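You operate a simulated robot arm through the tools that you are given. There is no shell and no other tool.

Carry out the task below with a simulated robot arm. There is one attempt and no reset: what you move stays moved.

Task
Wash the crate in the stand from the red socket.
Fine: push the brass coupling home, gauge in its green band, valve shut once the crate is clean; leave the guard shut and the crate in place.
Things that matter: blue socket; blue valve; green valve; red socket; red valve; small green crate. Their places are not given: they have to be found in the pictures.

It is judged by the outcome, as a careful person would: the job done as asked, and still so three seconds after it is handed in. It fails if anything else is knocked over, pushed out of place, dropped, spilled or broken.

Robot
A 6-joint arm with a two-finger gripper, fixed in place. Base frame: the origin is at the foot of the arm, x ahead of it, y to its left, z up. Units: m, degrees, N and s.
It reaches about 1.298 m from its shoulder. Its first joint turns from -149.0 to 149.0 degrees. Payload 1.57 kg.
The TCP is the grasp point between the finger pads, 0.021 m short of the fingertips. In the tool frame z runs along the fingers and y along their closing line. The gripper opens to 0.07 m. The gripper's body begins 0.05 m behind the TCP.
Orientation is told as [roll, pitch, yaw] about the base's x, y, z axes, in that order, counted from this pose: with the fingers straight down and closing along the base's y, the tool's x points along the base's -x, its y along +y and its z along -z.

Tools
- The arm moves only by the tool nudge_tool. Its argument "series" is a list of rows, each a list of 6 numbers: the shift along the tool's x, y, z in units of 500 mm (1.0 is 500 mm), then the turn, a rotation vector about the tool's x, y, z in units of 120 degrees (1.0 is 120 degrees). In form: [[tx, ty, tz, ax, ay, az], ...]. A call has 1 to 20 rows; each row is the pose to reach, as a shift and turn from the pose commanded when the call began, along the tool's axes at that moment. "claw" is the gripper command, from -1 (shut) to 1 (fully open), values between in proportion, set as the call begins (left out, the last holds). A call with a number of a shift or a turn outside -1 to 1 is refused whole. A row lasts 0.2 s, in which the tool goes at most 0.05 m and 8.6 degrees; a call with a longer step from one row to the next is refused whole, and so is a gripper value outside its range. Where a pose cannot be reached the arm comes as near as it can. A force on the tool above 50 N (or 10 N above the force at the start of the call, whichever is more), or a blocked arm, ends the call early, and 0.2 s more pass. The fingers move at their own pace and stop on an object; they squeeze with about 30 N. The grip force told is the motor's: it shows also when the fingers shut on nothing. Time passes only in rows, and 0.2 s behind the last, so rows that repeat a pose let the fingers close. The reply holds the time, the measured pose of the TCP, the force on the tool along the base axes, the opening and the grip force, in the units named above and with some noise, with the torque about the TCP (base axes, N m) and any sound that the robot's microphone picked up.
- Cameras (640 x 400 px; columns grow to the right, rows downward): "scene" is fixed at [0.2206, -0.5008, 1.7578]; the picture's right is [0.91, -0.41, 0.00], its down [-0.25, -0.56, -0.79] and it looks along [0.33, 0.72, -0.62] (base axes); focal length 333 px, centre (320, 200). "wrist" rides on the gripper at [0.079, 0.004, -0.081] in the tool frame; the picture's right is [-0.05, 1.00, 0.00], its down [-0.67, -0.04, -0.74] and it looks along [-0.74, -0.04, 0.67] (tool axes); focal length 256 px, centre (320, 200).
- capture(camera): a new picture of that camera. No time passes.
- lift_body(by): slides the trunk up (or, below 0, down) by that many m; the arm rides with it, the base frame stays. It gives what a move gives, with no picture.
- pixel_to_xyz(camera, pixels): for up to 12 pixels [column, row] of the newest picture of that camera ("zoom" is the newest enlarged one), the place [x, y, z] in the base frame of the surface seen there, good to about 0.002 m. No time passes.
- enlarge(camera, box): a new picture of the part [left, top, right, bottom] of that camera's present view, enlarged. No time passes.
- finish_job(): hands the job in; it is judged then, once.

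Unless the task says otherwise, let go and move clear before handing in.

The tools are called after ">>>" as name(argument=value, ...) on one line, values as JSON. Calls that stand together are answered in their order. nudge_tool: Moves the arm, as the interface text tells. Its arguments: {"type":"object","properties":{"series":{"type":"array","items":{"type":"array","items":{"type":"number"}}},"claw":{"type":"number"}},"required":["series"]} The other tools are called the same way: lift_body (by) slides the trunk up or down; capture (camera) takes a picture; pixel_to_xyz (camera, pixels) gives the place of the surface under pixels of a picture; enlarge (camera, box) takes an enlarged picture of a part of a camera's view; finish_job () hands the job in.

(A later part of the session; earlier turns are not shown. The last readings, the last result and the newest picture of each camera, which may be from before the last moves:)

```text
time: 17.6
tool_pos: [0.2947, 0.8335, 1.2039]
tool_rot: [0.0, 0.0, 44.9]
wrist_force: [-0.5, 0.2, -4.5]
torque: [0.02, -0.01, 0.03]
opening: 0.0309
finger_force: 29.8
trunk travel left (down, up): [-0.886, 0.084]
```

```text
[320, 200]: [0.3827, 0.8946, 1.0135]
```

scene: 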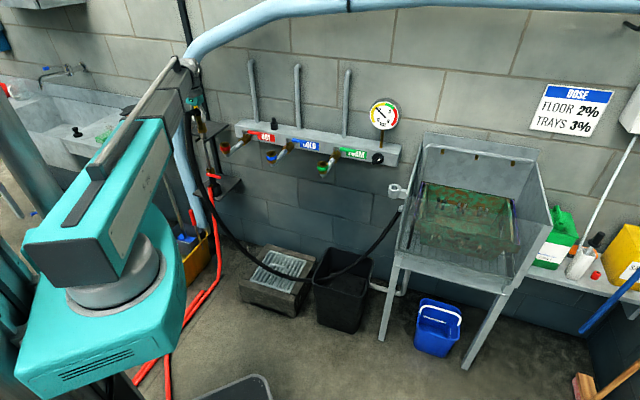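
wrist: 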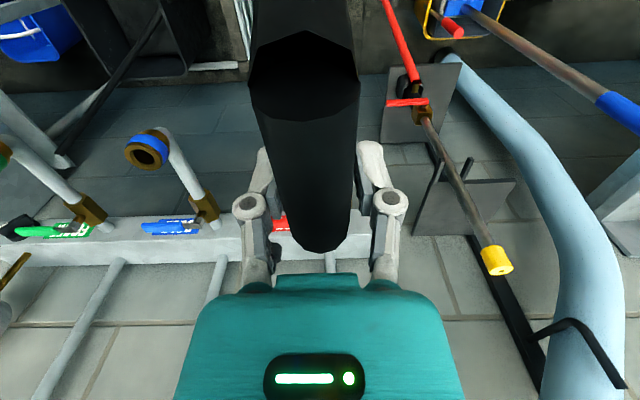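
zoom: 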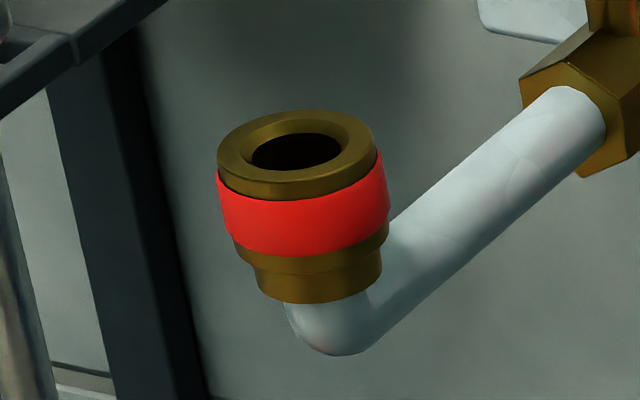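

>>> pixel_to_xyz(camera="zoom", pixels=[[222, 148], [370, 135], [290, 112], [300, 183], [235, 165], [355, 160], [340, 118], [245, 122], [295, 178], [330, 175], [260, 178], [310, 114]])

>>> pixel_to_xyz(camera="zoom", pixels=[[250, 155], [343, 148], [275, 137], [318, 133], [295, 120], [300, 175], [258, 140], [335, 140], [350, 130], [240, 140], [280, 125], [225, 215]])

```text
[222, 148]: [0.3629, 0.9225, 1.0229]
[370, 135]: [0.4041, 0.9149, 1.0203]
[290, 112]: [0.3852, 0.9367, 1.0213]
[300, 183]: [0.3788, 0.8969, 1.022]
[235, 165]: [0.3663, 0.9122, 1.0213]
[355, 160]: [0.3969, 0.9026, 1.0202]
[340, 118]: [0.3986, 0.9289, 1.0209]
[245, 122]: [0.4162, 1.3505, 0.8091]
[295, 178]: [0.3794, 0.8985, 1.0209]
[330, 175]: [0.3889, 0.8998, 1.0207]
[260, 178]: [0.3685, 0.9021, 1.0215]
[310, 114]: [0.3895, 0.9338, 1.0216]
```

```text
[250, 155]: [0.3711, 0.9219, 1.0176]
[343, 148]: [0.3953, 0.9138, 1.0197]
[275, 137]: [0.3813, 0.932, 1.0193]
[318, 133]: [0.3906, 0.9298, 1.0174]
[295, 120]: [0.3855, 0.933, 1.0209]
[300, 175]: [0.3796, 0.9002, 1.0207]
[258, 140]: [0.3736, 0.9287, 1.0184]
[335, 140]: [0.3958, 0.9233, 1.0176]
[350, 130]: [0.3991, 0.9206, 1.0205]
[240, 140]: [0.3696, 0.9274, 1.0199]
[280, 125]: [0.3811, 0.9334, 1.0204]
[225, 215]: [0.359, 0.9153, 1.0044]
```

Socket rim centre by both cameras is about (0.381, 0.918), z 1.020; spigot and TCP agree within ~2 mm. I'll slide in over the socket by 0.120 m and check alignment from the scene.

>>> nudge_tool(series=[[-0.06, 0, 0, 0, 0, 0], [-0.12, 0, 0, 0, 0, 0], [-0.18, 0, 0, 0, 0, 0], [-0.24, 0, 0, 0, 0, 0], [-0.2408, 0, 0, 0, 0, 0]])

>>> lift_body(by=-0.07)

>>> enlarge(camera="scene", box=[200, 115, 250, 165])

>>> capture(camera="wrist")

```text
time: 18.8
tool_pos: [0.3797, 0.9177, 1.2033]
tool_rot: [0.0, -0.1, 44.9]
wrist_force: [0.1, 0.2, -4.0]
torque: [0.05, -0.09, 0.03]
opening: 0.0313
finger_force: 30.0
trunk travel left (down, up): [-0.886, 0.084]
```

```text
time: 19.9
tool_pos: [0.3798, 0.9171, 1.1332]
tool_rot: [0.0, 0.0, 44.9]
wrist_force: [0.2, -0.4, -4.2]
torque: [0.03, -0.02, -0.04]
opening: 0.0311
finger_force: 30.0
trunk travel left (down, up): [-0.816, 0.154]
```

```text
8.00 times, centred on (225, 140) of scene
```

zoom: 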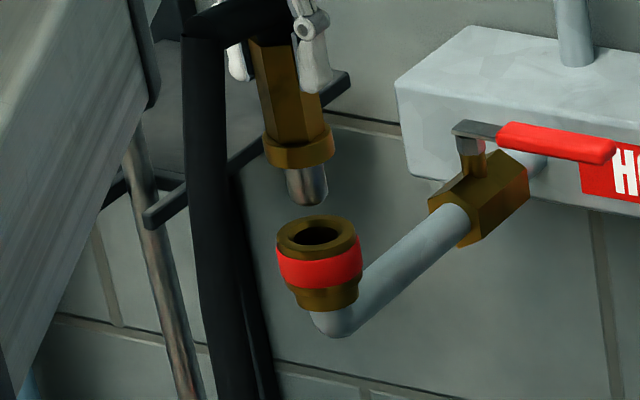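

```text
taken
```

wrist: 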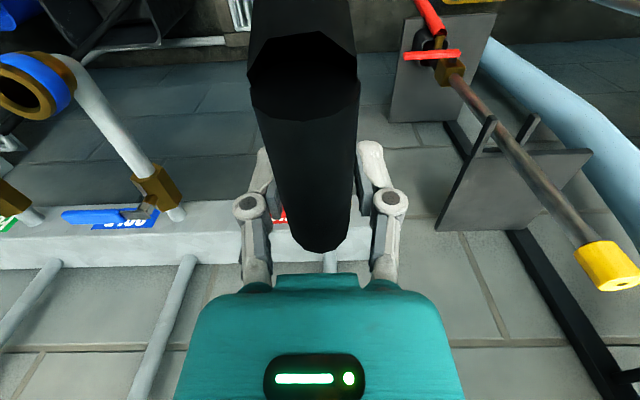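

Projected down, the spigot tip at (307,200) in the zoom lands at about (314,237), against the socket hole centre at (316,237): about 1 mm off. I'll confirm with coordinates.

>>> pixel_to_xyz(camera="zoom", pixels=[[290, 185], [326, 182], [306, 190], [308, 200], [278, 238], [355, 235], [316, 215], [318, 258], [288, 180], [324, 175], [305, 175], [300, 150]])

```text
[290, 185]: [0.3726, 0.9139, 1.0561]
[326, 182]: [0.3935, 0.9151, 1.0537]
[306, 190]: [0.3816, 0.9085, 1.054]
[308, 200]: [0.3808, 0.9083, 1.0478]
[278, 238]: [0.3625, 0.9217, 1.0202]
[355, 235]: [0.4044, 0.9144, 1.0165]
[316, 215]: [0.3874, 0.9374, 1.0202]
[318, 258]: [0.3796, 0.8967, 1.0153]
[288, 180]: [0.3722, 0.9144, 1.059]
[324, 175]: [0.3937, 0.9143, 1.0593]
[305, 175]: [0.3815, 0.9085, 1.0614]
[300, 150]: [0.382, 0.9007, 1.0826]
```

The spigot and socket centres agree within about 1 mm. I'll lower in small steps and watch the force.

>>> lift_body(by=-0.025)

>>> lift_body(by=-0.008)

>>> enlarge(camera="scene", box=[205, 120, 245, 160])

```text
time: 20.6
tool_pos: [0.3796, 0.9168, 1.1083]
tool_rot: [0.0, 0.0, 44.9]
wrist_force: [-0.1, -0.8, -4.1]
torque: [0.06, -0.01, -0.02]
opening: 0.0311
finger_force: 29.9
trunk travel left (down, up): [-0.791, 0.179]
```

```text
time: 21.2
tool_pos: [0.3791, 0.9161, 1.1022]
tool_rot: [0.0, 0.0, 45.0]
wrist_force: [-0.4, -1.0, -4.0]
torque: [0.06, -0.06, 0.02]
opening: 0.0312
finger_force: 30.4
trunk travel left (down, up): [-0.783, 0.187]
```

```text
10.00 times, centred on (225, 140) of scene
```

zoom: 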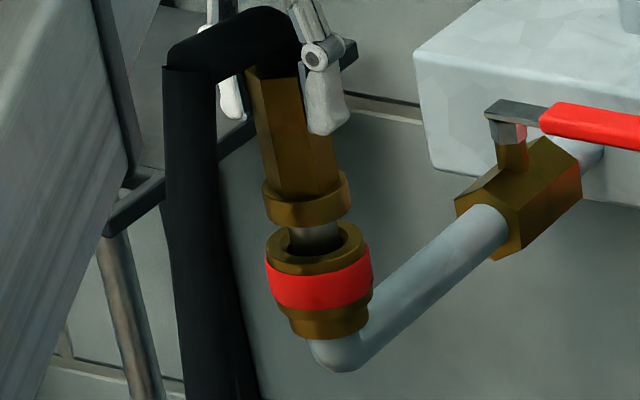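

The spigot has entered the socket with no contact force. Continuing downward in small steps.

>>> lift_body(by=-0.01)

>>> lift_body(by=-0.005)

>>> enlarge(camera="scene", box=[205, 120, 245, 160])

```text
time: 21.8
tool_pos: [0.381, 0.9171, 1.09]
tool_rot: [0.0, -0.1, 45.0]
wrist_force: [-0.7, 1.2, -4.2]
torque: [0.02, -0.01, 0.02]
opening: 0.0312
finger_force: 30.2
trunk travel left (down, up): [-0.773, 0.197]
```

```text
time: 22.3
tool_pos: [0.3811, 0.9169, 1.0869]
tool_rot: [0.0, 0.0, 45.0]
wrist_force: [0.1, 0.1, -4.3]
torque: [0.03, -0.06, 0.01]
opening: 0.0313
finger_force: 29.9
trunk travel left (down, up): [-0.768, 0.202]
```

```text
10.00 times, centred on (225, 140) of scene
```

zoom: 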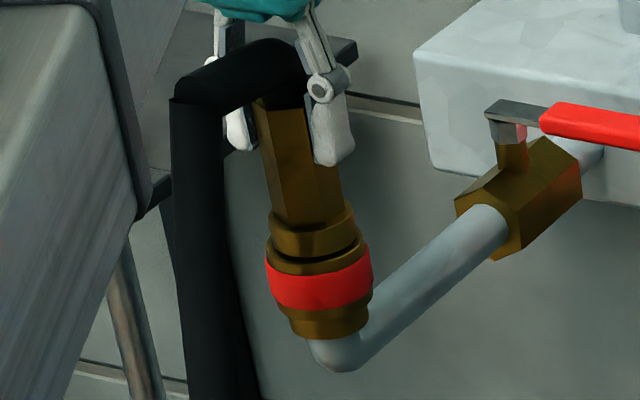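

A gap of a few mm remains between collar and socket, still no resistance. Pressing on in 3 mm steps.

>>> lift_body(by=-0.003)

>>> lift_body(by=-0.003)

>>> enlarge(camera="scene", box=[205, 120, 245, 160])

```text
time: 22.8
tool_pos: [0.3805, 0.9184, 1.0843]
tool_rot: [0.2, -0.2, 45.0]
wrist_force: [1.9, 8.5, 18.5]
torque: [0.21, -0.15, -0.01]
opening: 0.0314
finger_force: 29.9
trunk travel left (down, up): [-0.765, 0.205]
```

```text
time: 23.4
tool_pos: [0.3784, 0.9155, 1.0822]
tool_rot: [0.0, -0.2, 44.9]
wrist_force: [2.2, 6.5, 19.8]
torque: [0.21, -0.08, 0.04]
opening: 0.0316
finger_force: 30.2
trunk travel left (down, up): [-0.762, 0.208]
```

```text
10.00 times, centred on (225, 140) of scene
```

zoom: 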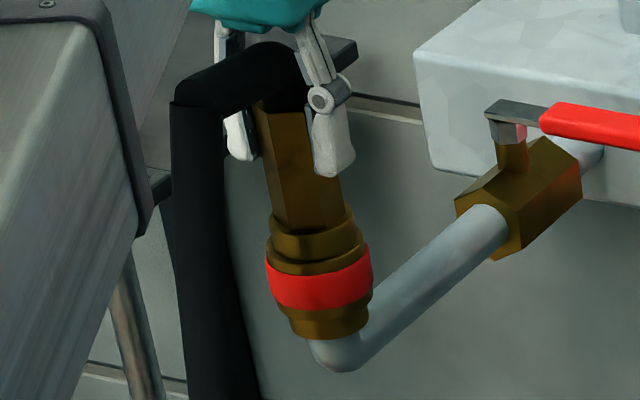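

Resistance has risen to about 24 N. I'll look closely to see if the collar is seated or only against a latch.

>>> enlarge(camera="scene", box=[216, 132, 236, 152])

>>> pixel_to_xyz(camera="zoom", pixels=[[270, 210], [270, 235], [270, 255], [270, 270], [270, 282], [270, 300], [180, 255], [180, 280], [370, 240], [370, 260], [260, 180], [260, 100]])

```text
16.00 times, centred on (226, 142) of scene
```

zoom: 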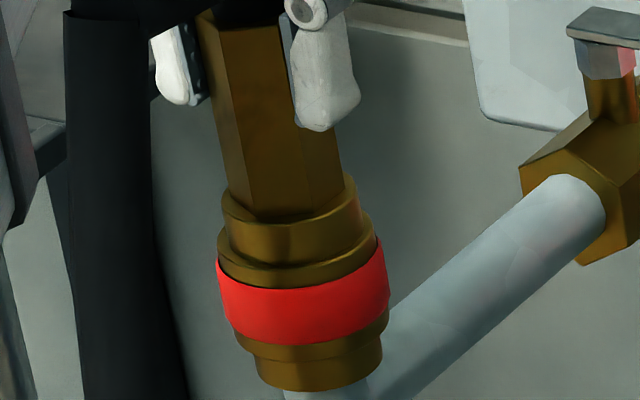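

```text
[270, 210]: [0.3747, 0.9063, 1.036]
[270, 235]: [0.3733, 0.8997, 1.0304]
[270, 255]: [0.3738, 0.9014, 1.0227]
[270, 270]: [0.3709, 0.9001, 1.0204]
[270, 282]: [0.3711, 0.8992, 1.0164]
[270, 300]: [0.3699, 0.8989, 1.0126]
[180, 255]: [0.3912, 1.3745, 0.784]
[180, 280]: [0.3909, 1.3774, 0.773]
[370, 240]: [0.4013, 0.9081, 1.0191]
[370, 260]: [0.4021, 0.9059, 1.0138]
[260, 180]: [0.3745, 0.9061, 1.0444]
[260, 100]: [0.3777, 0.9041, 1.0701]
```

The collar looks down on the rim, but no click was heard. I'll press a little further to be sure it's home, watching the force.

>>> lift_body(by=-0.003)

>>> enlarge(camera="scene", box=[216, 132, 236, 152])

```text
time: 23.9
tool_pos: [0.3794, 0.9152, 1.079]
tool_rot: [0.0, 0.0, 45.0]
wrist_force: [-0.4, 3.4, 18.8]
torque: [0.22, -0.05, 0.02]
opening: 0.0313
finger_force: 30.1
trunk travel left (down, up): [-0.759, 0.211]
```

```text
16.00 times, centred on (226, 142) of scene
```

zoom: 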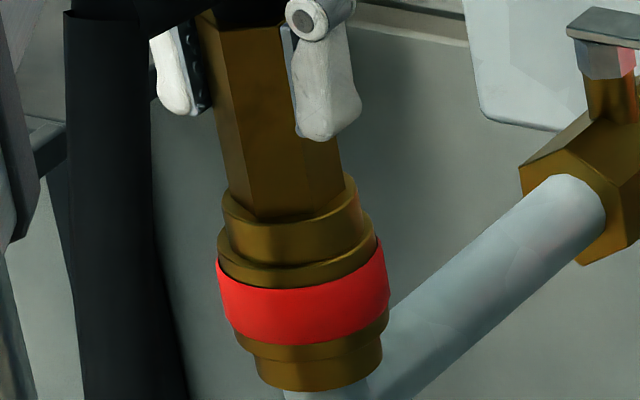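

The fingers slid down about 2 mm on the hex without the coupling moving. I'll zoom very tight on the collar/rim interface to judge any remaining gap.

>>> enlarge(camera="scene", box=[219, 142, 233, 152])

>>> capture(camera="wrist")

```text
16.00 times, centred on (226, 147) of scene
```

zoom: 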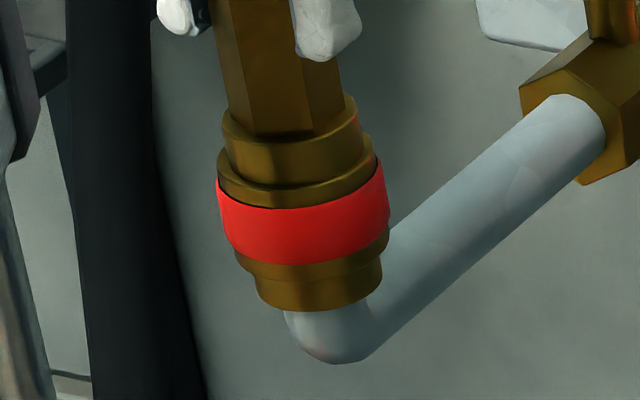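

```text
taken
```

wrist: 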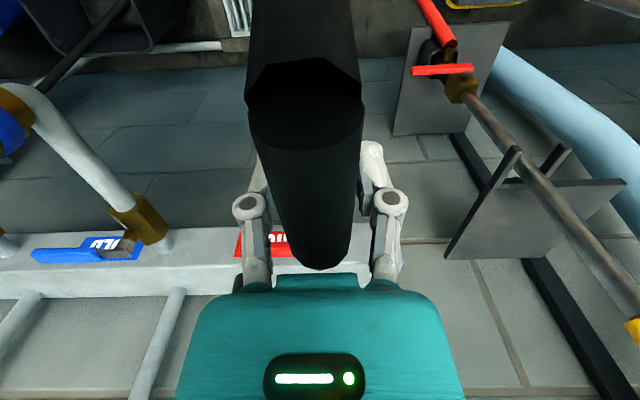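

The palm is now close to the hose arch. The push so far was limited by grip friction (~23 N), so I'll continue down in small steps to let the palm bear on the arch and push it firmly home.

>>> lift_body(by=-0.002)

>>> lift_body(by=-0.002)

>>> enlarge(camera="scene", box=[219, 137, 233, 147])

```text
time: 24.4
tool_pos: [0.3787, 0.9156, 1.078]
tool_rot: [0.0, 0.0, 45.0]
wrist_force: [-2.2, 2.5, 20.2]
torque: [0.14, -0.03, -0.01]
opening: 0.0314
finger_force: 30.0
trunk travel left (down, up): [-0.757, 0.213]
```

```text
time: 24.9
tool_pos: [0.3784, 0.9153, 1.0746]
tool_rot: [0.0, -0.1, 44.9]
wrist_force: [-2.4, 0.1, 21.3]
torque: [0.16, -0.02, 0.04]
opening: 0.0314
finger_force: 29.9
trunk travel left (down, up): [-0.755, 0.215]
```

```text
16.00 times, centred on (226, 142) of scene
```

zoom: 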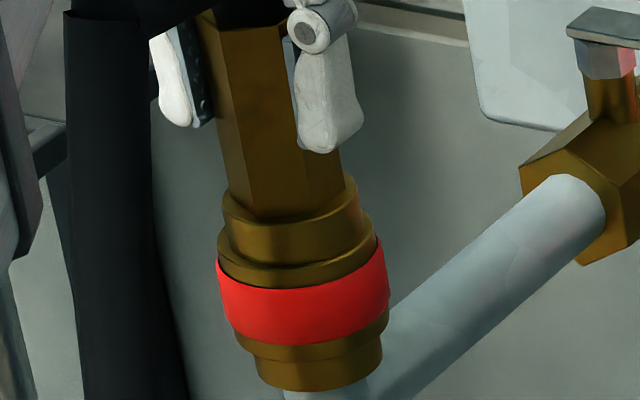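

Still sliding at ~20–25 N with the coupling still. Continuing down to reach palm contact.

>>> lift_body(by=-0.003)

>>> lift_body(by=-0.002)

>>> enlarge(camera="scene", box=[210, 120, 242, 150])

>>> capture(camera="wrist")

```text
time: 25.4
tool_pos: [0.3783, 0.914, 1.0733]
tool_rot: [0.0, -0.1, 45.0]
wrist_force: [-3.1, -0.5, 20.1]
torque: [0.2, -0.07, 0.04]
opening: 0.0315
finger_force: 29.9
trunk travel left (down, up): [-0.752, 0.218]
```

```text
time: 25.9
tool_pos: [0.3784, 0.9142, 1.0702]
tool_rot: [-0.1, -0.1, 45.0]
wrist_force: [-2.8, 2.1, 22.8]
torque: [0.15, 0.02, -0.01]
opening: 0.0311
finger_force: 29.9
trunk travel left (down, up): [-0.75, 0.22]
```

```text
13.33 times, centred on (226, 135) of scene
```

zoom: 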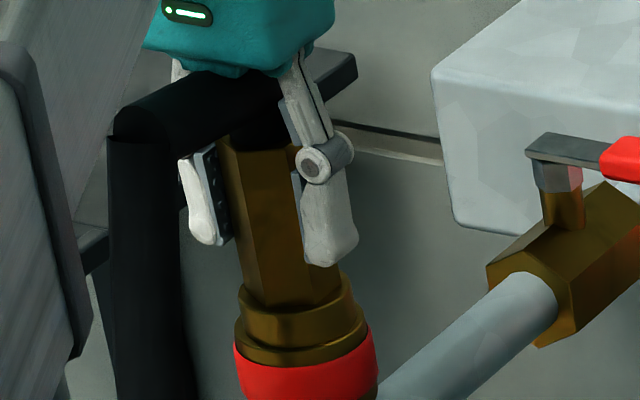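

```text
taken
```

wrist: 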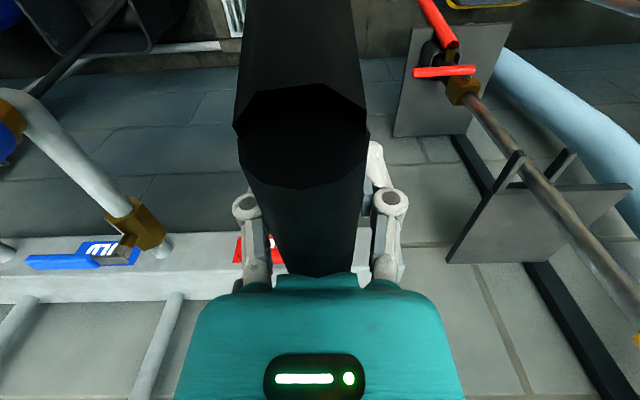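

The palm meets the hose with no extra force. The fingertips are about 9 mm above the collar, so sliding on down will let them push straight on the brass collar.

>>> lift_body(by=-0.004)

>>> lift_body(by=-0.003)

>>> enlarge(camera="scene", box=[210, 125, 242, 155])

```text
time: 26.4
tool_pos: [0.3781, 0.9153, 1.0697]
tool_rot: [0.1, -0.3, 45.0]
wrist_force: [-1.8, -0.1, 40.1]
torque: [-0.49, 0.25, -0.02]
opening: 0.0316
finger_force: 30.8
trunk travel left (down, up): [-0.748, 0.222]
stopped: the force on the tool passed its limit at 57 N (the readings are from after the stop); the commanded pose is now the measured one
```

```text
time: 26.7
tool_pos: [0.3791, 0.9137, 1.0696]
tool_rot: [0.2, -0.5, 45.0]
wrist_force: [-2.2, 0.3, 46.3]
torque: [-0.53, 0.31, 0.0]
opening: 0.0316
finger_force: 30.1
trunk travel left (down, up): [-0.747, 0.223]
stopped: the force on the tool passed its limit at 56 N (the readings are from after the stop); the commanded pose is now the measured one
```

```text
13.33 times, centred on (226, 140) of scene
```

zoom: 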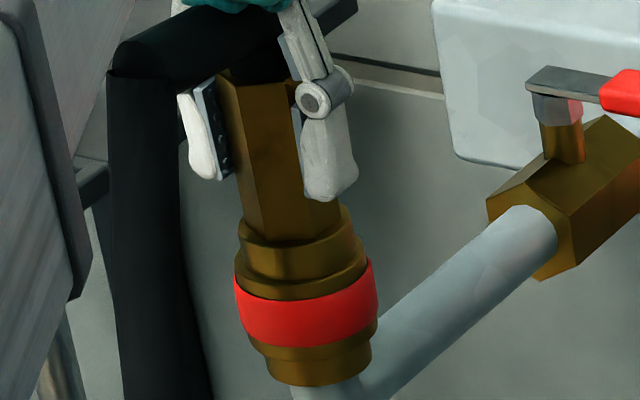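

At 57 N the coupling didn't move any more, so it's against a solid stop. I'll relieve the load, and measure collar and rim heights before releasing.

>>> lift_body(by=0.004)

>>> enlarge(camera="scene", box=[219, 140, 233, 150])

>>> pixel_to_xyz(camera="zoom", pixels=[[290, 160], [290, 180], [290, 195], [290, 205], [290, 210], [290, 215], [290, 222], [290, 230], [300, 180], [300, 200], [300, 212], [300, 222]])

```text
time: 27.2
tool_pos: [0.3798, 0.9168, 1.0699]
tool_rot: [0.1, -0.1, 45.0]
wrist_force: [-4.7, -8.6, 1.6]
torque: [-0.71, 0.5, -0.05]
opening: 0.0312
finger_force: 30.1
trunk travel left (down, up): [-0.751, 0.219]
```

```text
16.00 times, centred on (226, 145) of scene
```

zoom: 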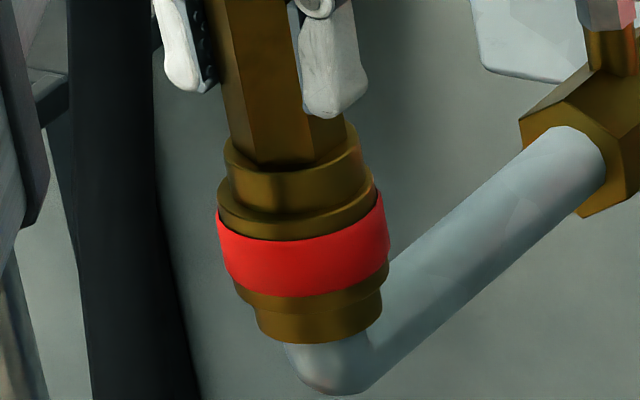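

```text
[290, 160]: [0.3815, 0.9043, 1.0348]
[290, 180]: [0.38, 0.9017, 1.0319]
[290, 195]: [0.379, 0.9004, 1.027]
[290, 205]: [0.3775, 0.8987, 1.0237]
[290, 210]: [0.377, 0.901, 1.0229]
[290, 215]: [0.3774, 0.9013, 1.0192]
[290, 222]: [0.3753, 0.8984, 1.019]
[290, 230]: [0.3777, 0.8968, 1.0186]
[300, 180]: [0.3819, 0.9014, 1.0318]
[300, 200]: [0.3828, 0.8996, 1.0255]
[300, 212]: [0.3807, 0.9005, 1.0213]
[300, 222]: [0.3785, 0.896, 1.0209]
```

The collar's side reaches down to z ≈ 1.021 with the rim at 1.0195: seated within 1 mm. I'll open the gripper and rise straight up.

>>> nudge_tool(series=[[0, 0, 0, 0, 0, 0], [0, 0, 0, 0, 0, 0], [0, 0, 0, 0, 0, 0], [0, 0, 0, 0, 0, 0]], claw=0.6)

>>> enlarge(camera="scene", box=[210, 125, 242, 155])

```text
time: 28.2
tool_pos: [0.3807, 0.9176, 1.0714]
tool_rot: [0.1, -0.2, 45.0]
wrist_force: [0.0, -3.0, 6.8]
torque: [0.03, 0.0, 0.02]
opening: 0.0561
finger_force: 0.1
trunk travel left (down, up): [-0.751, 0.219]
```

```text
13.33 times, centred on (226, 140) of scene
```

zoom: 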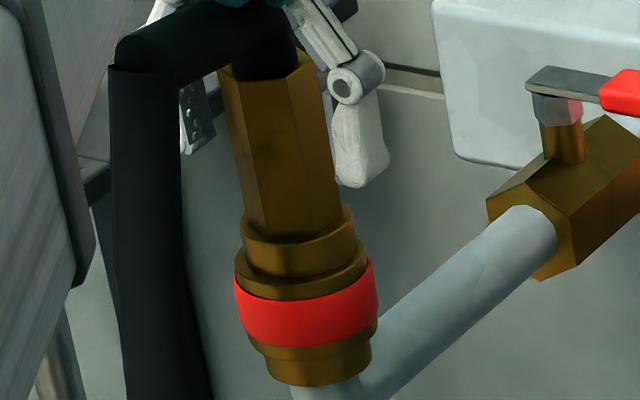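

The gripper released and the coupling stays seated. Rising clear of the arch now.

>>> lift_body(by=0.05)

>>> lift_body(by=0.1)

>>> enlarge(camera="scene", box=[200, 115, 250, 165])

>>> capture(camera="wrist")

>>> capture(camera="scene")

```text
time: 29.1
tool_pos: [0.3811, 0.9182, 1.1198]
tool_rot: [0.1, -0.2, 45.0]
wrist_force: [0.2, 0.2, -0.5]
torque: [-0.03, -0.01, -0.01]
opening: 0.0563
finger_force: 0.1
trunk travel left (down, up): [-0.801, 0.169]
```

```text
time: 30.5
tool_pos: [0.3804, 0.9194, 1.2189]
tool_rot: [0.0, -0.2, 45.0]
wrist_force: [-0.4, -0.5, 0.2]
torque: [-0.03, 0.0, 0.01]
opening: 0.0559
finger_force: 0.0
trunk travel left (down, up): [-0.901, 0.069]
```

```text
8.00 times, centred on (225, 140) of scene
```

zoom: 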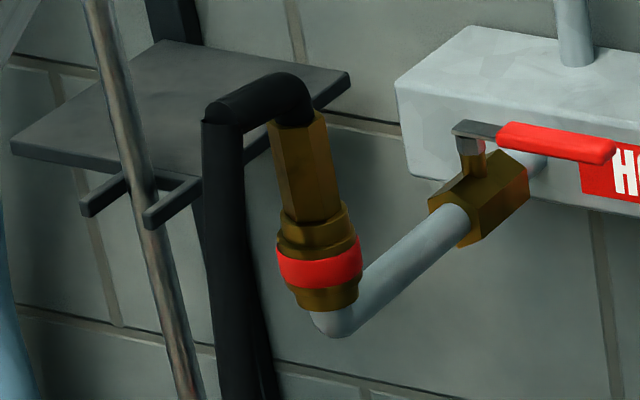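

```text
taken
```

wrist: 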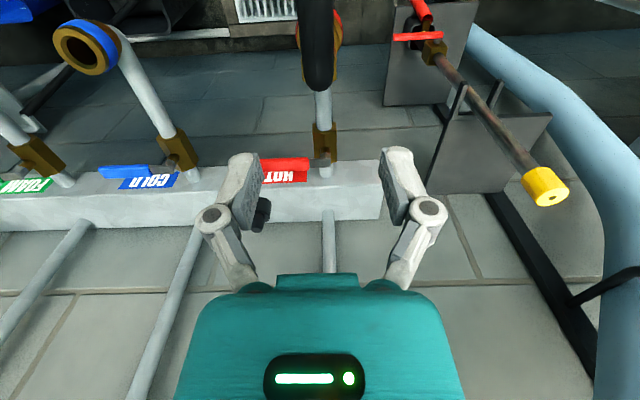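

```text
taken
```

scene: 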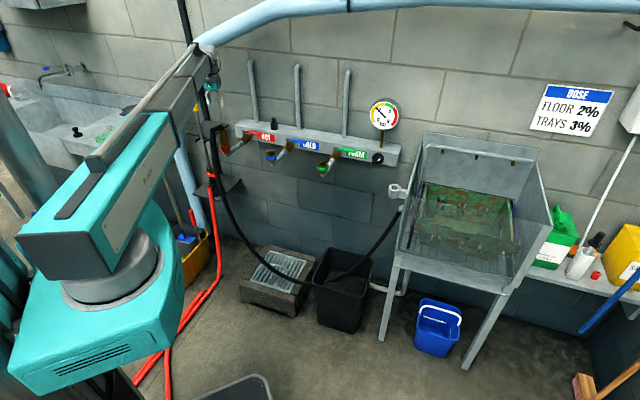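

The coupling stands in the red socket. Next I'll measure the red lever and the pressure knob.

>>> enlarge(camera="scene", box=[232, 115, 288, 155])

>>> pixel_to_xyz(camera="zoom", pixels=[[320, 200]])

>>> enlarge(camera="wrist", box=[260, 100, 380, 220])

>>> pixel_to_xyz(camera="zoom", pixels=[[320, 200]])

```text
10.00 times, centred on (260, 135) of scene
```

zoom: 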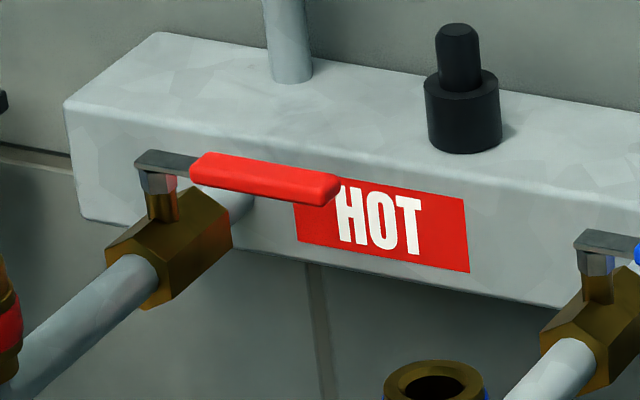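

```text
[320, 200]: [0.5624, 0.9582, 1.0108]
```

```text
3.33 times, centred on (320, 160) of wrist
```

zoom: 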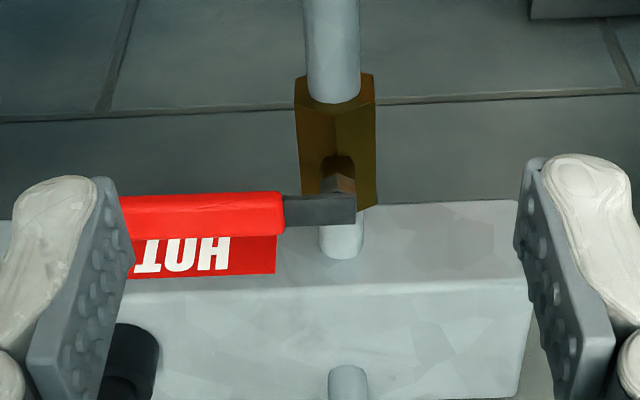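

```text
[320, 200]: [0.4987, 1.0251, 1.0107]
```

I'll re-enlarge the scene view around the lever and sample points along it.

>>> enlarge(camera="scene", box=[232, 115, 288, 155])

>>> pixel_to_xyz(camera="zoom", pixels=[[165, 160], [145, 162], [195, 165], [200, 165], [260, 175], [330, 185], [330, 198], [260, 190], [160, 185], [165, 205], [180, 230], [200, 160]])

>>> pixel_to_xyz(camera="zoom", pixels=[[460, 30], [460, 80], [460, 140], [160, 60], [90, 120], [120, 270], [300, 240], [400, 240], [500, 140], [290, 70], [70, 210], [450, 260]])

>>> enlarge(camera="scene", box=[360, 140, 400, 170])

>>> pixel_to_xyz(camera="zoom", pixels=[[320, 200]])

```text
10.00 times, centred on (260, 135) of scene
```

zoom: 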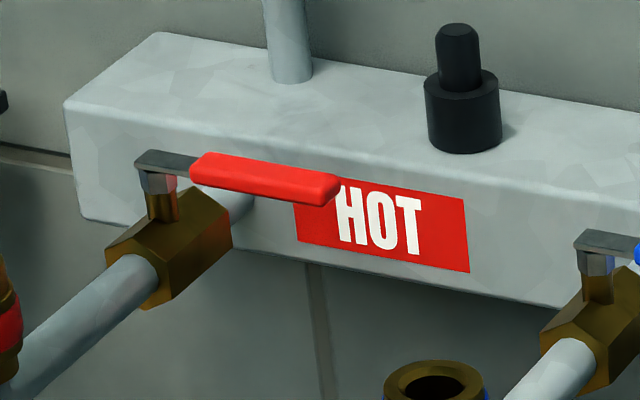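

```text
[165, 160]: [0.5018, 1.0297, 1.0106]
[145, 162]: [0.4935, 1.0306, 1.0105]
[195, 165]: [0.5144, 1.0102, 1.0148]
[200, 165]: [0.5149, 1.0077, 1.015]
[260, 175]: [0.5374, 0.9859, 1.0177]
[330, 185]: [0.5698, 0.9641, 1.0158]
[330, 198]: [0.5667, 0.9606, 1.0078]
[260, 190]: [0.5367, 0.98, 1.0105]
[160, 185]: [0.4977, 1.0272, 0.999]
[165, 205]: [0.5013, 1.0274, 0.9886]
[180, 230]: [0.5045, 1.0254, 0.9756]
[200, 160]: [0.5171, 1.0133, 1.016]
```

```text
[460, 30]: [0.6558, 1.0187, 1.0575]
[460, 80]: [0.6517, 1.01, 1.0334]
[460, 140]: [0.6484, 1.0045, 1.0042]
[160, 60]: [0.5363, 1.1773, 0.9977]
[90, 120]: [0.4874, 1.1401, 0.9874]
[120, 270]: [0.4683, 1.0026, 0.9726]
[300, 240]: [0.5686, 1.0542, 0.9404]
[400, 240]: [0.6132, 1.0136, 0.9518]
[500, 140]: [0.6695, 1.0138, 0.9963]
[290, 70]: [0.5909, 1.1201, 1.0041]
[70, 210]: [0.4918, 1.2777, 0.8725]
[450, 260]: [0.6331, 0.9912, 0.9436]
```

```text
13.33 times, centred on (380, 155) of scene
```

zoom: 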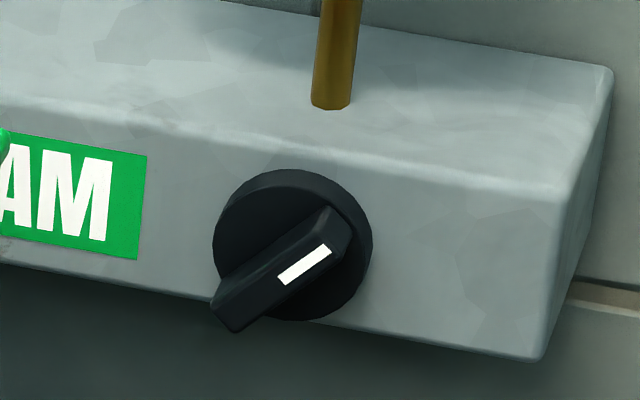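

```text
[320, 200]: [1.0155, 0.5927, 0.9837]
```

The lever's stem is at about (0.499, 1.032), its handle runs along the wall to (0.572, 0.957) at z ≈ 1.01, about 68 mm off the manifold face. Now I'll sample the regulator knob (zoom view (213–372, 170–330)).

>>> pixel_to_xyz(camera="zoom", pixels=[[215, 310], [240, 325], [345, 240], [325, 212], [280, 265], [305, 265], [285, 280], [328, 248], [222, 245], [368, 250], [290, 175], [310, 318]])

>>> pixel_to_xyz(camera="zoom", pixels=[[265, 255], [300, 230], [240, 290], [270, 300], [310, 275], [240, 220], [300, 190], [350, 290], [150, 220], [450, 280], [440, 200], [333, 105]])

```text
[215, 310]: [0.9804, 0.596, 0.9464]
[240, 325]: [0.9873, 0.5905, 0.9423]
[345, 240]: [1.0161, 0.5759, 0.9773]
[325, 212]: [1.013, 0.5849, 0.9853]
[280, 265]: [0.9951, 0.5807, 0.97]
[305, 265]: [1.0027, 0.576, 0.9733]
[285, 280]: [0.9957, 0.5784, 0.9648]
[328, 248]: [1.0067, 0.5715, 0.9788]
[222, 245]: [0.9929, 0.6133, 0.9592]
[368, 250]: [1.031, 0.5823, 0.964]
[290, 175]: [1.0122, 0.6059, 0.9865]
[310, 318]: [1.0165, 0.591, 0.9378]
```

```text
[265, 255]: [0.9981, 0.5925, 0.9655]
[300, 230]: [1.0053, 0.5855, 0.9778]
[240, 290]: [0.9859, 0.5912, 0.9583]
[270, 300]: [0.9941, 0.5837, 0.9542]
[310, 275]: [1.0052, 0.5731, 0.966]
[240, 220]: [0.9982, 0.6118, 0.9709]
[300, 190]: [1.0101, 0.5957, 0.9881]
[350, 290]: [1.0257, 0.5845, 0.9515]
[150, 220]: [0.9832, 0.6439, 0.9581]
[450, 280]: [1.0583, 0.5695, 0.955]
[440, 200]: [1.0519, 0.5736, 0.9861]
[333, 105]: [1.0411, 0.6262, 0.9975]
```

The knob's bar (pointing up-right at about 42°) is centred near u=0.292 along the wall, z=0.963, standing 21 mm proud of its disc. I'll check where the hose now runs before planning the approach.

>>> pixel_to_xyz(camera="scene", pixels=[[212, 150], [218, 190], [232, 238], [258, 263], [290, 278], [330, 281], [360, 266], [380, 240], [395, 215], [402, 208], [205, 130], [310, 281]])

>>> enlarge(camera="scene", box=[190, 120, 420, 300])

```text
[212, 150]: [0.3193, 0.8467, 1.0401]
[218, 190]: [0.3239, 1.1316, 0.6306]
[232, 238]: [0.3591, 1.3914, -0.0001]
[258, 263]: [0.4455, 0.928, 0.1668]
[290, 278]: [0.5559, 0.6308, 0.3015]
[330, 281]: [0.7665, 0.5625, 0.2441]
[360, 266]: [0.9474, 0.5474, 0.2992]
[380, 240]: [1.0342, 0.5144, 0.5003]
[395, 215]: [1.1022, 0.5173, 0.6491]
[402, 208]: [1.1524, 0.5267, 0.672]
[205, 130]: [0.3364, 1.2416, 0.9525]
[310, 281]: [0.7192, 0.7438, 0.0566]
```

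```text
2.22 times, centred on (305, 210) of scene
```

zoom: 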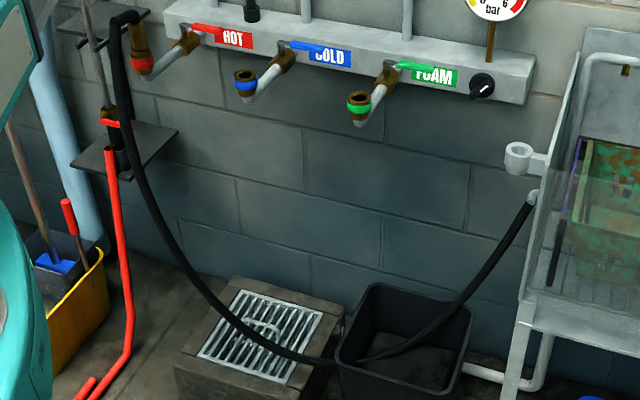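

The hose hangs low (z 0.1–0.6) across the drain and bin, clear of my route. I'll move along to stand off in front of the knob.

>>> nudge_tool(series=[[0.02, -0.07, 0, 0, 0, 0], [0.05, -0.14, 0, 0, 0, 0], [0.08, -0.21, 0, 0, 0, 0], [0.11, -0.28, 0, 0, 0, 0], [0.138, -0.35, 0, 0, 0, 0], [0.138, -0.43, 0, 0, 0, 0], [0.138, -0.51, 0, 0, 0, 0], [0.138, -0.59, 0, 0, 0, 0], [0.138, -0.67, 0, 0, 0, 0], [0.138, -0.75, 0, 0, 0, 0], [0.138, -0.83, 0, 0, 0, 0], [0.138, -0.91, 0, 0, 0, 0], [0.138, -0.98, 0, 0, 0, 0]])

>>> nudge_tool(series=[[0, -0.09, 0, 0, 0, 0], [0, -0.18, 0, 0, 0, 0], [0, -0.27, 0, 0, 0, 0], [0, -0.367, 0, 0, 0, 0]])

>>> capture(camera="scene")

>>> capture(camera="wrist")

```text
time: 33.3
tool_pos: [0.6796, 0.5227, 1.2196]
tool_rot: [0.1, -0.1, 45.0]
wrist_force: [0.3, -0.2, -0.2]
torque: [-0.02, -0.01, 0.01]
opening: 0.0555
finger_force: 0.1
trunk travel left (down, up): [-0.901, 0.069]
```

```text
time: 34.3
tool_pos: [0.8081, 0.3917, 1.2195]
tool_rot: [0.2, -0.2, 45.0]
wrist_force: [0.7, 0.5, -0.6]
torque: [0.03, 0.03, -0.02]
opening: 0.0562
finger_force: 0.0
trunk travel left (down, up): [-0.901, 0.069]
```

```text
taken
```

scene: 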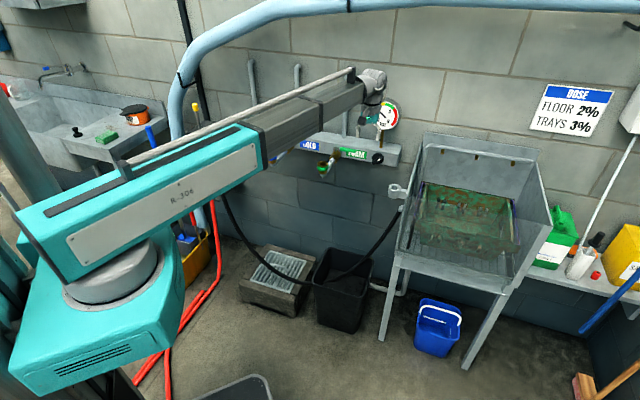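

```text
taken
```

wrist: 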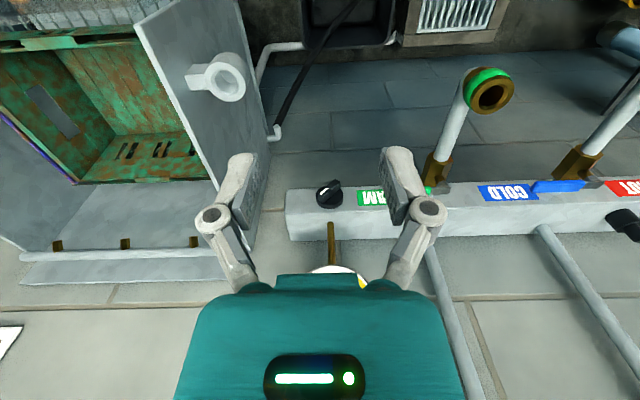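

The knob is ahead at (329,193) in the wrist view. I'll test pitching the fingers towards the wall by 30° in free space to learn how the arm responds.

>>> nudge_tool(series=[[0, 0, 0, 0, -0.06, 0], [0, 0, 0, 0, -0.12, 0], [0, 0, 0, 0, -0.18, 0], [0, 0, 0, 0, -0.25, 0], [0, 0, 0, 0, -0.25, 0]])

```text
time: 35.5
tool_pos: [0.8093, 0.3936, 1.2447]
tool_rot: [0.0, -30.3, 45.0]
wrist_force: [-0.2, 0.1, 0.0]
torque: [0.01, -0.02, 0.0]
opening: 0.0562
finger_force: 0.0
out of reach, approached as far as the arm can: row 2, 3, 4, 5
trunk travel left (down, up): [-0.901, 0.069]
```

It pitches fine; the TCP rises about 25 mm, so the wrist axis is about 0.188 m behind the TCP. Continuing to horizontal.

>>> nudge_tool(series=[[0, 0, 0, 0, -0.07, 0], [0, 0, 0, 0, -0.14, 0], [0, 0, 0, 0, -0.21, 0], [0, 0, 0, 0, -0.28, 0], [0, 0, 0, 0, -0.35, 0], [0, 0, 0, 0, -0.42, 0], [0, 0, 0, 0, -0.49, 0], [0, 0, 0, 0, -0.5, 0], [0, 0, 0, 0, -0.5, 0]])

>>> capture(camera="scene")

>>> capture(camera="wrist")

```text
time: 37.5
tool_pos: [0.8107, 0.3963, 1.407]
tool_rot: [148.2, -89.9, -103.1]
wrist_force: [0.3, 0.0, -0.7]
torque: [-0.01, -0.02, -0.02]
opening: 0.0559
finger_force: 0.0
out of reach, approached as far as the arm can: row 1, 2, 3, 4, 5, 6, 7, 8, 9
trunk travel left (down, up): [-0.901, 0.069]
```

```text
taken
```

scene: 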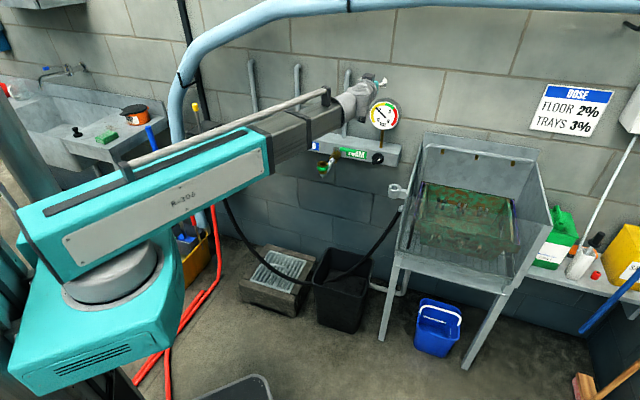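

```text
taken
```

wrist: 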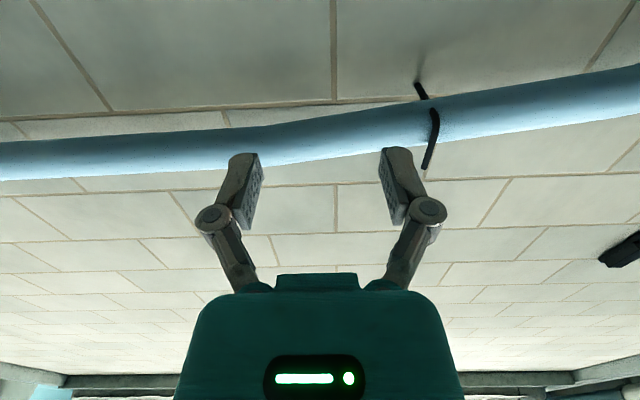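

Horizontal pose works (z 1.407). Now lowering the trunk to bring the tool to knob height, in two stages.

>>> lift_body(by=-0.3)

>>> capture(camera="scene")

>>> capture(camera="wrist")

```text
time: 40.5
tool_pos: [0.8099, 0.3968, 1.1059]
tool_rot: [137.0, -90.0, -92.0]
wrist_force: [-0.7, 0.2, -0.4]
torque: [0.03, -0.01, -0.04]
opening: 0.0559
finger_force: 0.2
trunk travel left (down, up): [-0.601, 0.369]
```

```text
taken
```

scene: 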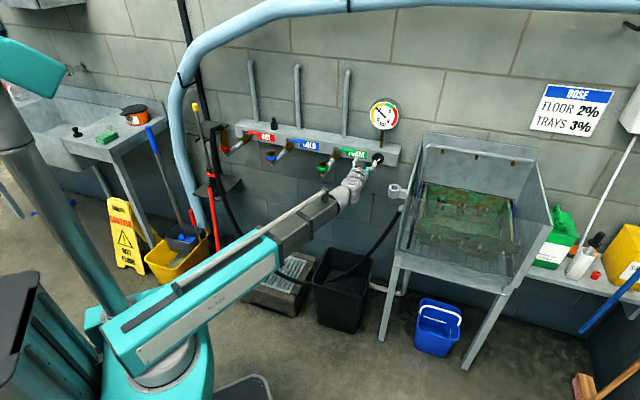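

```text
taken
```

wrist: 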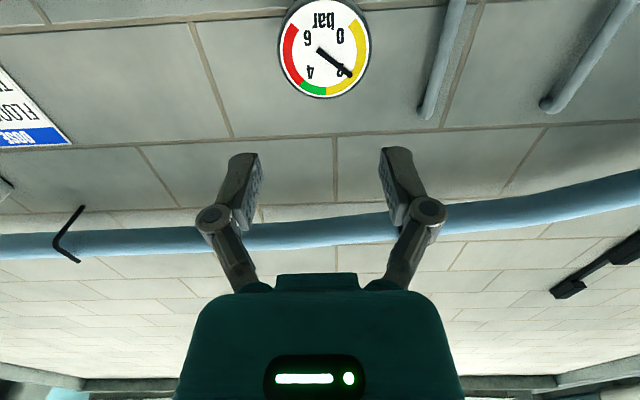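

The gauge is visible from here at (324,48). Now I'll roll the gripper +48° so the fingers will straddle the knob's bar, then lower to knob height.

>>> nudge_tool(series=[[0, 0, 0, 0, 0, 0.067], [0, 0, 0, 0, 0, 0.134], [0, 0, 0, 0, 0, 0.2], [0, 0, 0, 0, 0, 0.267], [0, 0, 0, 0, 0, 0.334], [0, 0, 0, 0, 0, 0.4], [0, 0, 0, 0, 0, 0.4]], claw=0.1)

>>> lift_body(by=-0.1429)

>>> capture(camera="scene")

>>> enlarge(camera="scene", box=[340, 130, 420, 210])

>>> capture(camera="wrist")

```text
time: 42.1
tool_pos: [0.8097, 0.396, 1.1059]
tool_rot: [90.0, -41.8, -45.1]
wrist_force: [0.2, -0.8, 0.3]
torque: [0.03, -0.02, -0.02]
opening: 0.0387
finger_force: 0.0
trunk travel left (down, up): [-0.601, 0.369]
```

```text
time: 43.8
tool_pos: [0.8105, 0.396, 0.9633]
tool_rot: [90.2, -41.9, -45.1]
wrist_force: [0.8, -0.3, -0.4]
torque: [0.0, -0.02, -0.03]
opening: 0.0384
finger_force: 0.2
trunk travel left (down, up): [-0.458, 0.512]
```

```text
taken
```

scene: 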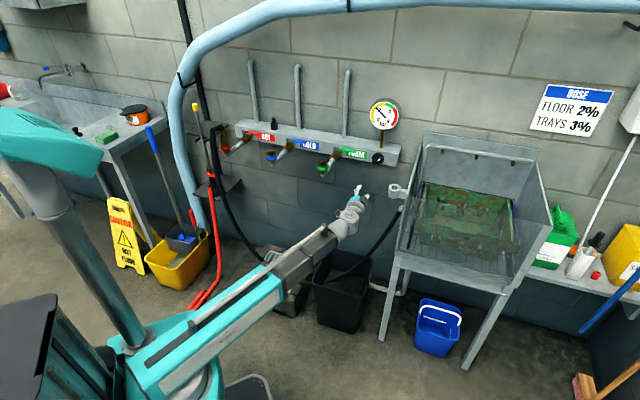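

```text
5.00 times, centred on (380, 170) of scene
```

zoom: 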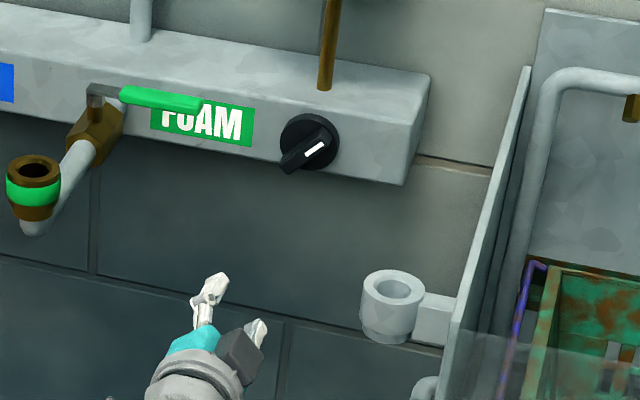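

```text
taken
```

wrist: 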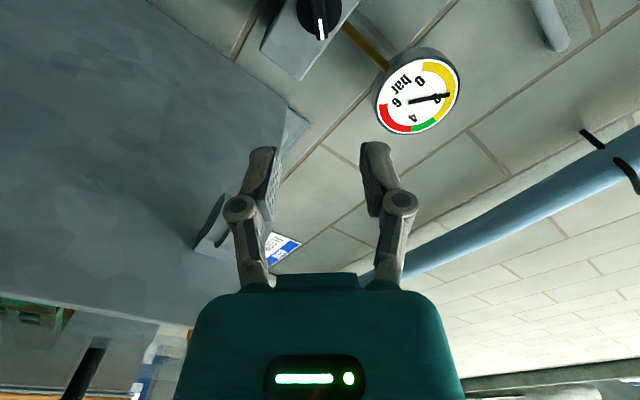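

The bar with its white mark shows at (320,18) in the wrist view, aligned with the fingers' mid-plane. I'll advance 0.2 m and check again.

>>> nudge_tool(series=[[0, 0, 0.08, 0, 0, 0], [0, 0, 0.16, 0, 0, 0], [0, 0, 0.24, 0, 0, 0], [0, 0, 0.32, 0, 0, 0], [0, 0, 0.4, 0, 0, 0], [0, 0, 0.4, 0, 0, 0]])

>>> capture(camera="wrist")

>>> enlarge(camera="scene", box=[340, 130, 420, 210])

```text
time: 45.2
tool_pos: [0.954, 0.5383, 0.9629]
tool_rot: [90.2, -41.9, -45.1]
wrist_force: [0.1, 0.3, -1.0]
torque: [-0.01, -0.01, 0.01]
opening: 0.0386
finger_force: 0.0
trunk travel left (down, up): [-0.458, 0.512]
```

```text
taken
```

wrist: 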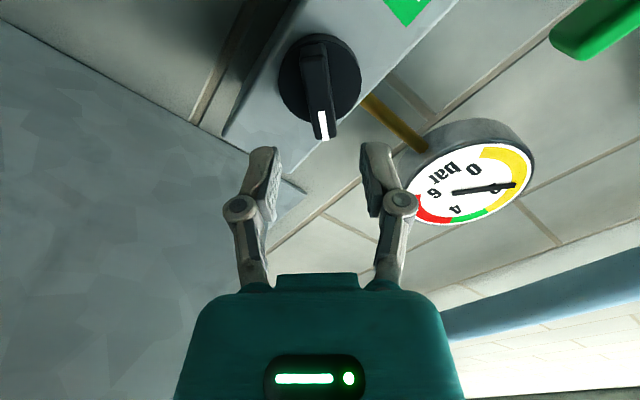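

```text
5.00 times, centred on (380, 170) of scene
```

zoom: 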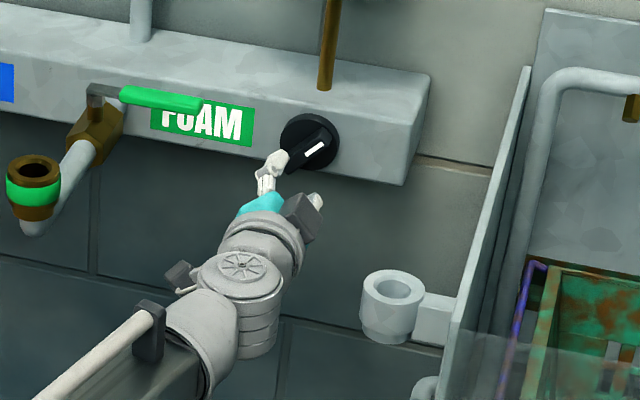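

Good view: knob disc centre at (320,80), bar nearly in line with the fingers but leaning slightly. I'll measure the bar's ends to match its angle.

>>> enlarge(camera="wrist", box=[265, 25, 375, 150])

>>> pixel_to_xyz(camera="zoom", pixels=[[320, 200]])

```text
3.20 times, centred on (320, 88) of wrist
```

zoom: 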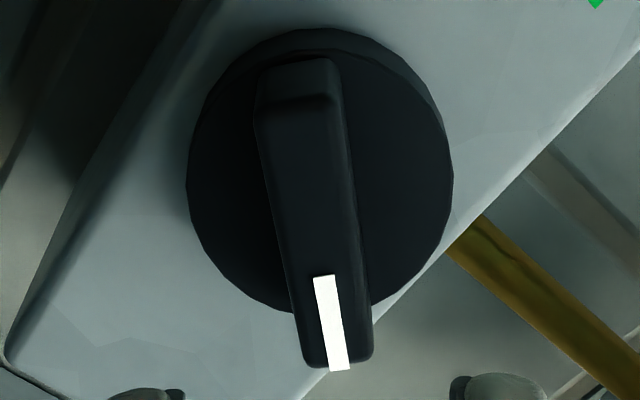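

```text
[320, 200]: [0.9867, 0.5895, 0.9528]
```

>>> pixel_to_xyz(camera="zoom", pixels=[[296, 115], [310, 200], [330, 300], [345, 360], [260, 115], [330, 115], [305, 360], [370, 355], [195, 180], [448, 185], [320, 40], [290, 80]])

```text
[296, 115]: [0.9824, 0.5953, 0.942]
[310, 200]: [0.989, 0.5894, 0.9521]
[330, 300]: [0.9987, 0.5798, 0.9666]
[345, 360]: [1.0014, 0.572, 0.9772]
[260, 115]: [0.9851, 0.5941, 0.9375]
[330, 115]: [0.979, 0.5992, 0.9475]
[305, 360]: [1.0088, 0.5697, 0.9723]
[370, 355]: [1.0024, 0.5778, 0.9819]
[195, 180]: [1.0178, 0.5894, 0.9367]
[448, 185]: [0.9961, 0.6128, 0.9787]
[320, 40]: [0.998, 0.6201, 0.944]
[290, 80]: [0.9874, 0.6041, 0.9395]
```

The bar lies at about 50°, its centre about 5 mm down-left of my axis. I'll adjust: trunk −3 mm, shift −4.5 mm along the wall, roll back 7.6°.

>>> lift_body(by=-0.003)

>>> nudge_tool(series=[[0.0067, 0.006, 0, 0, 0, -0.063], [0.0067, 0.006, 0, 0, 0, -0.063]])

>>> enlarge(camera="wrist", box=[225, 25, 415, 215])

```text
time: 45.7
tool_pos: [0.9523, 0.5385, 0.9611]
tool_rot: [90.0, -41.8, -45.2]
wrist_force: [0.2, -0.8, -0.1]
torque: [-0.03, 0.01, 0.03]
opening: 0.0384
finger_force: 0.1
trunk travel left (down, up): [-0.455, 0.515]
```

```text
time: 46.3
tool_pos: [0.949, 0.54, 0.9594]
tool_rot: [90.2, -49.5, -45.2]
wrist_force: [-0.1, 0.0, -0.1]
torque: [-0.02, 0.0, -0.01]
opening: 0.0385
finger_force: 0.1
trunk travel left (down, up): [-0.455, 0.515]
```

```text
2.11 times, centred on (320, 120) of wrist
```

zoom: 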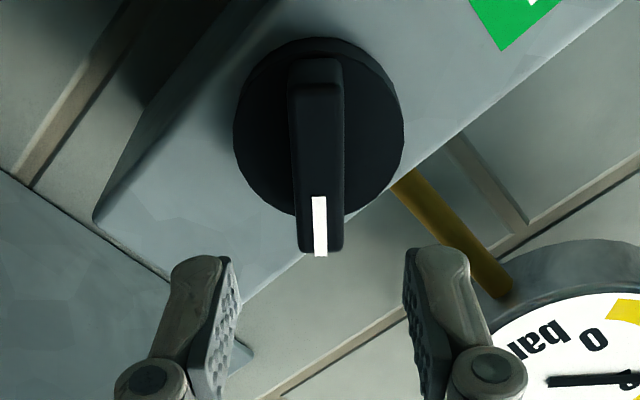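

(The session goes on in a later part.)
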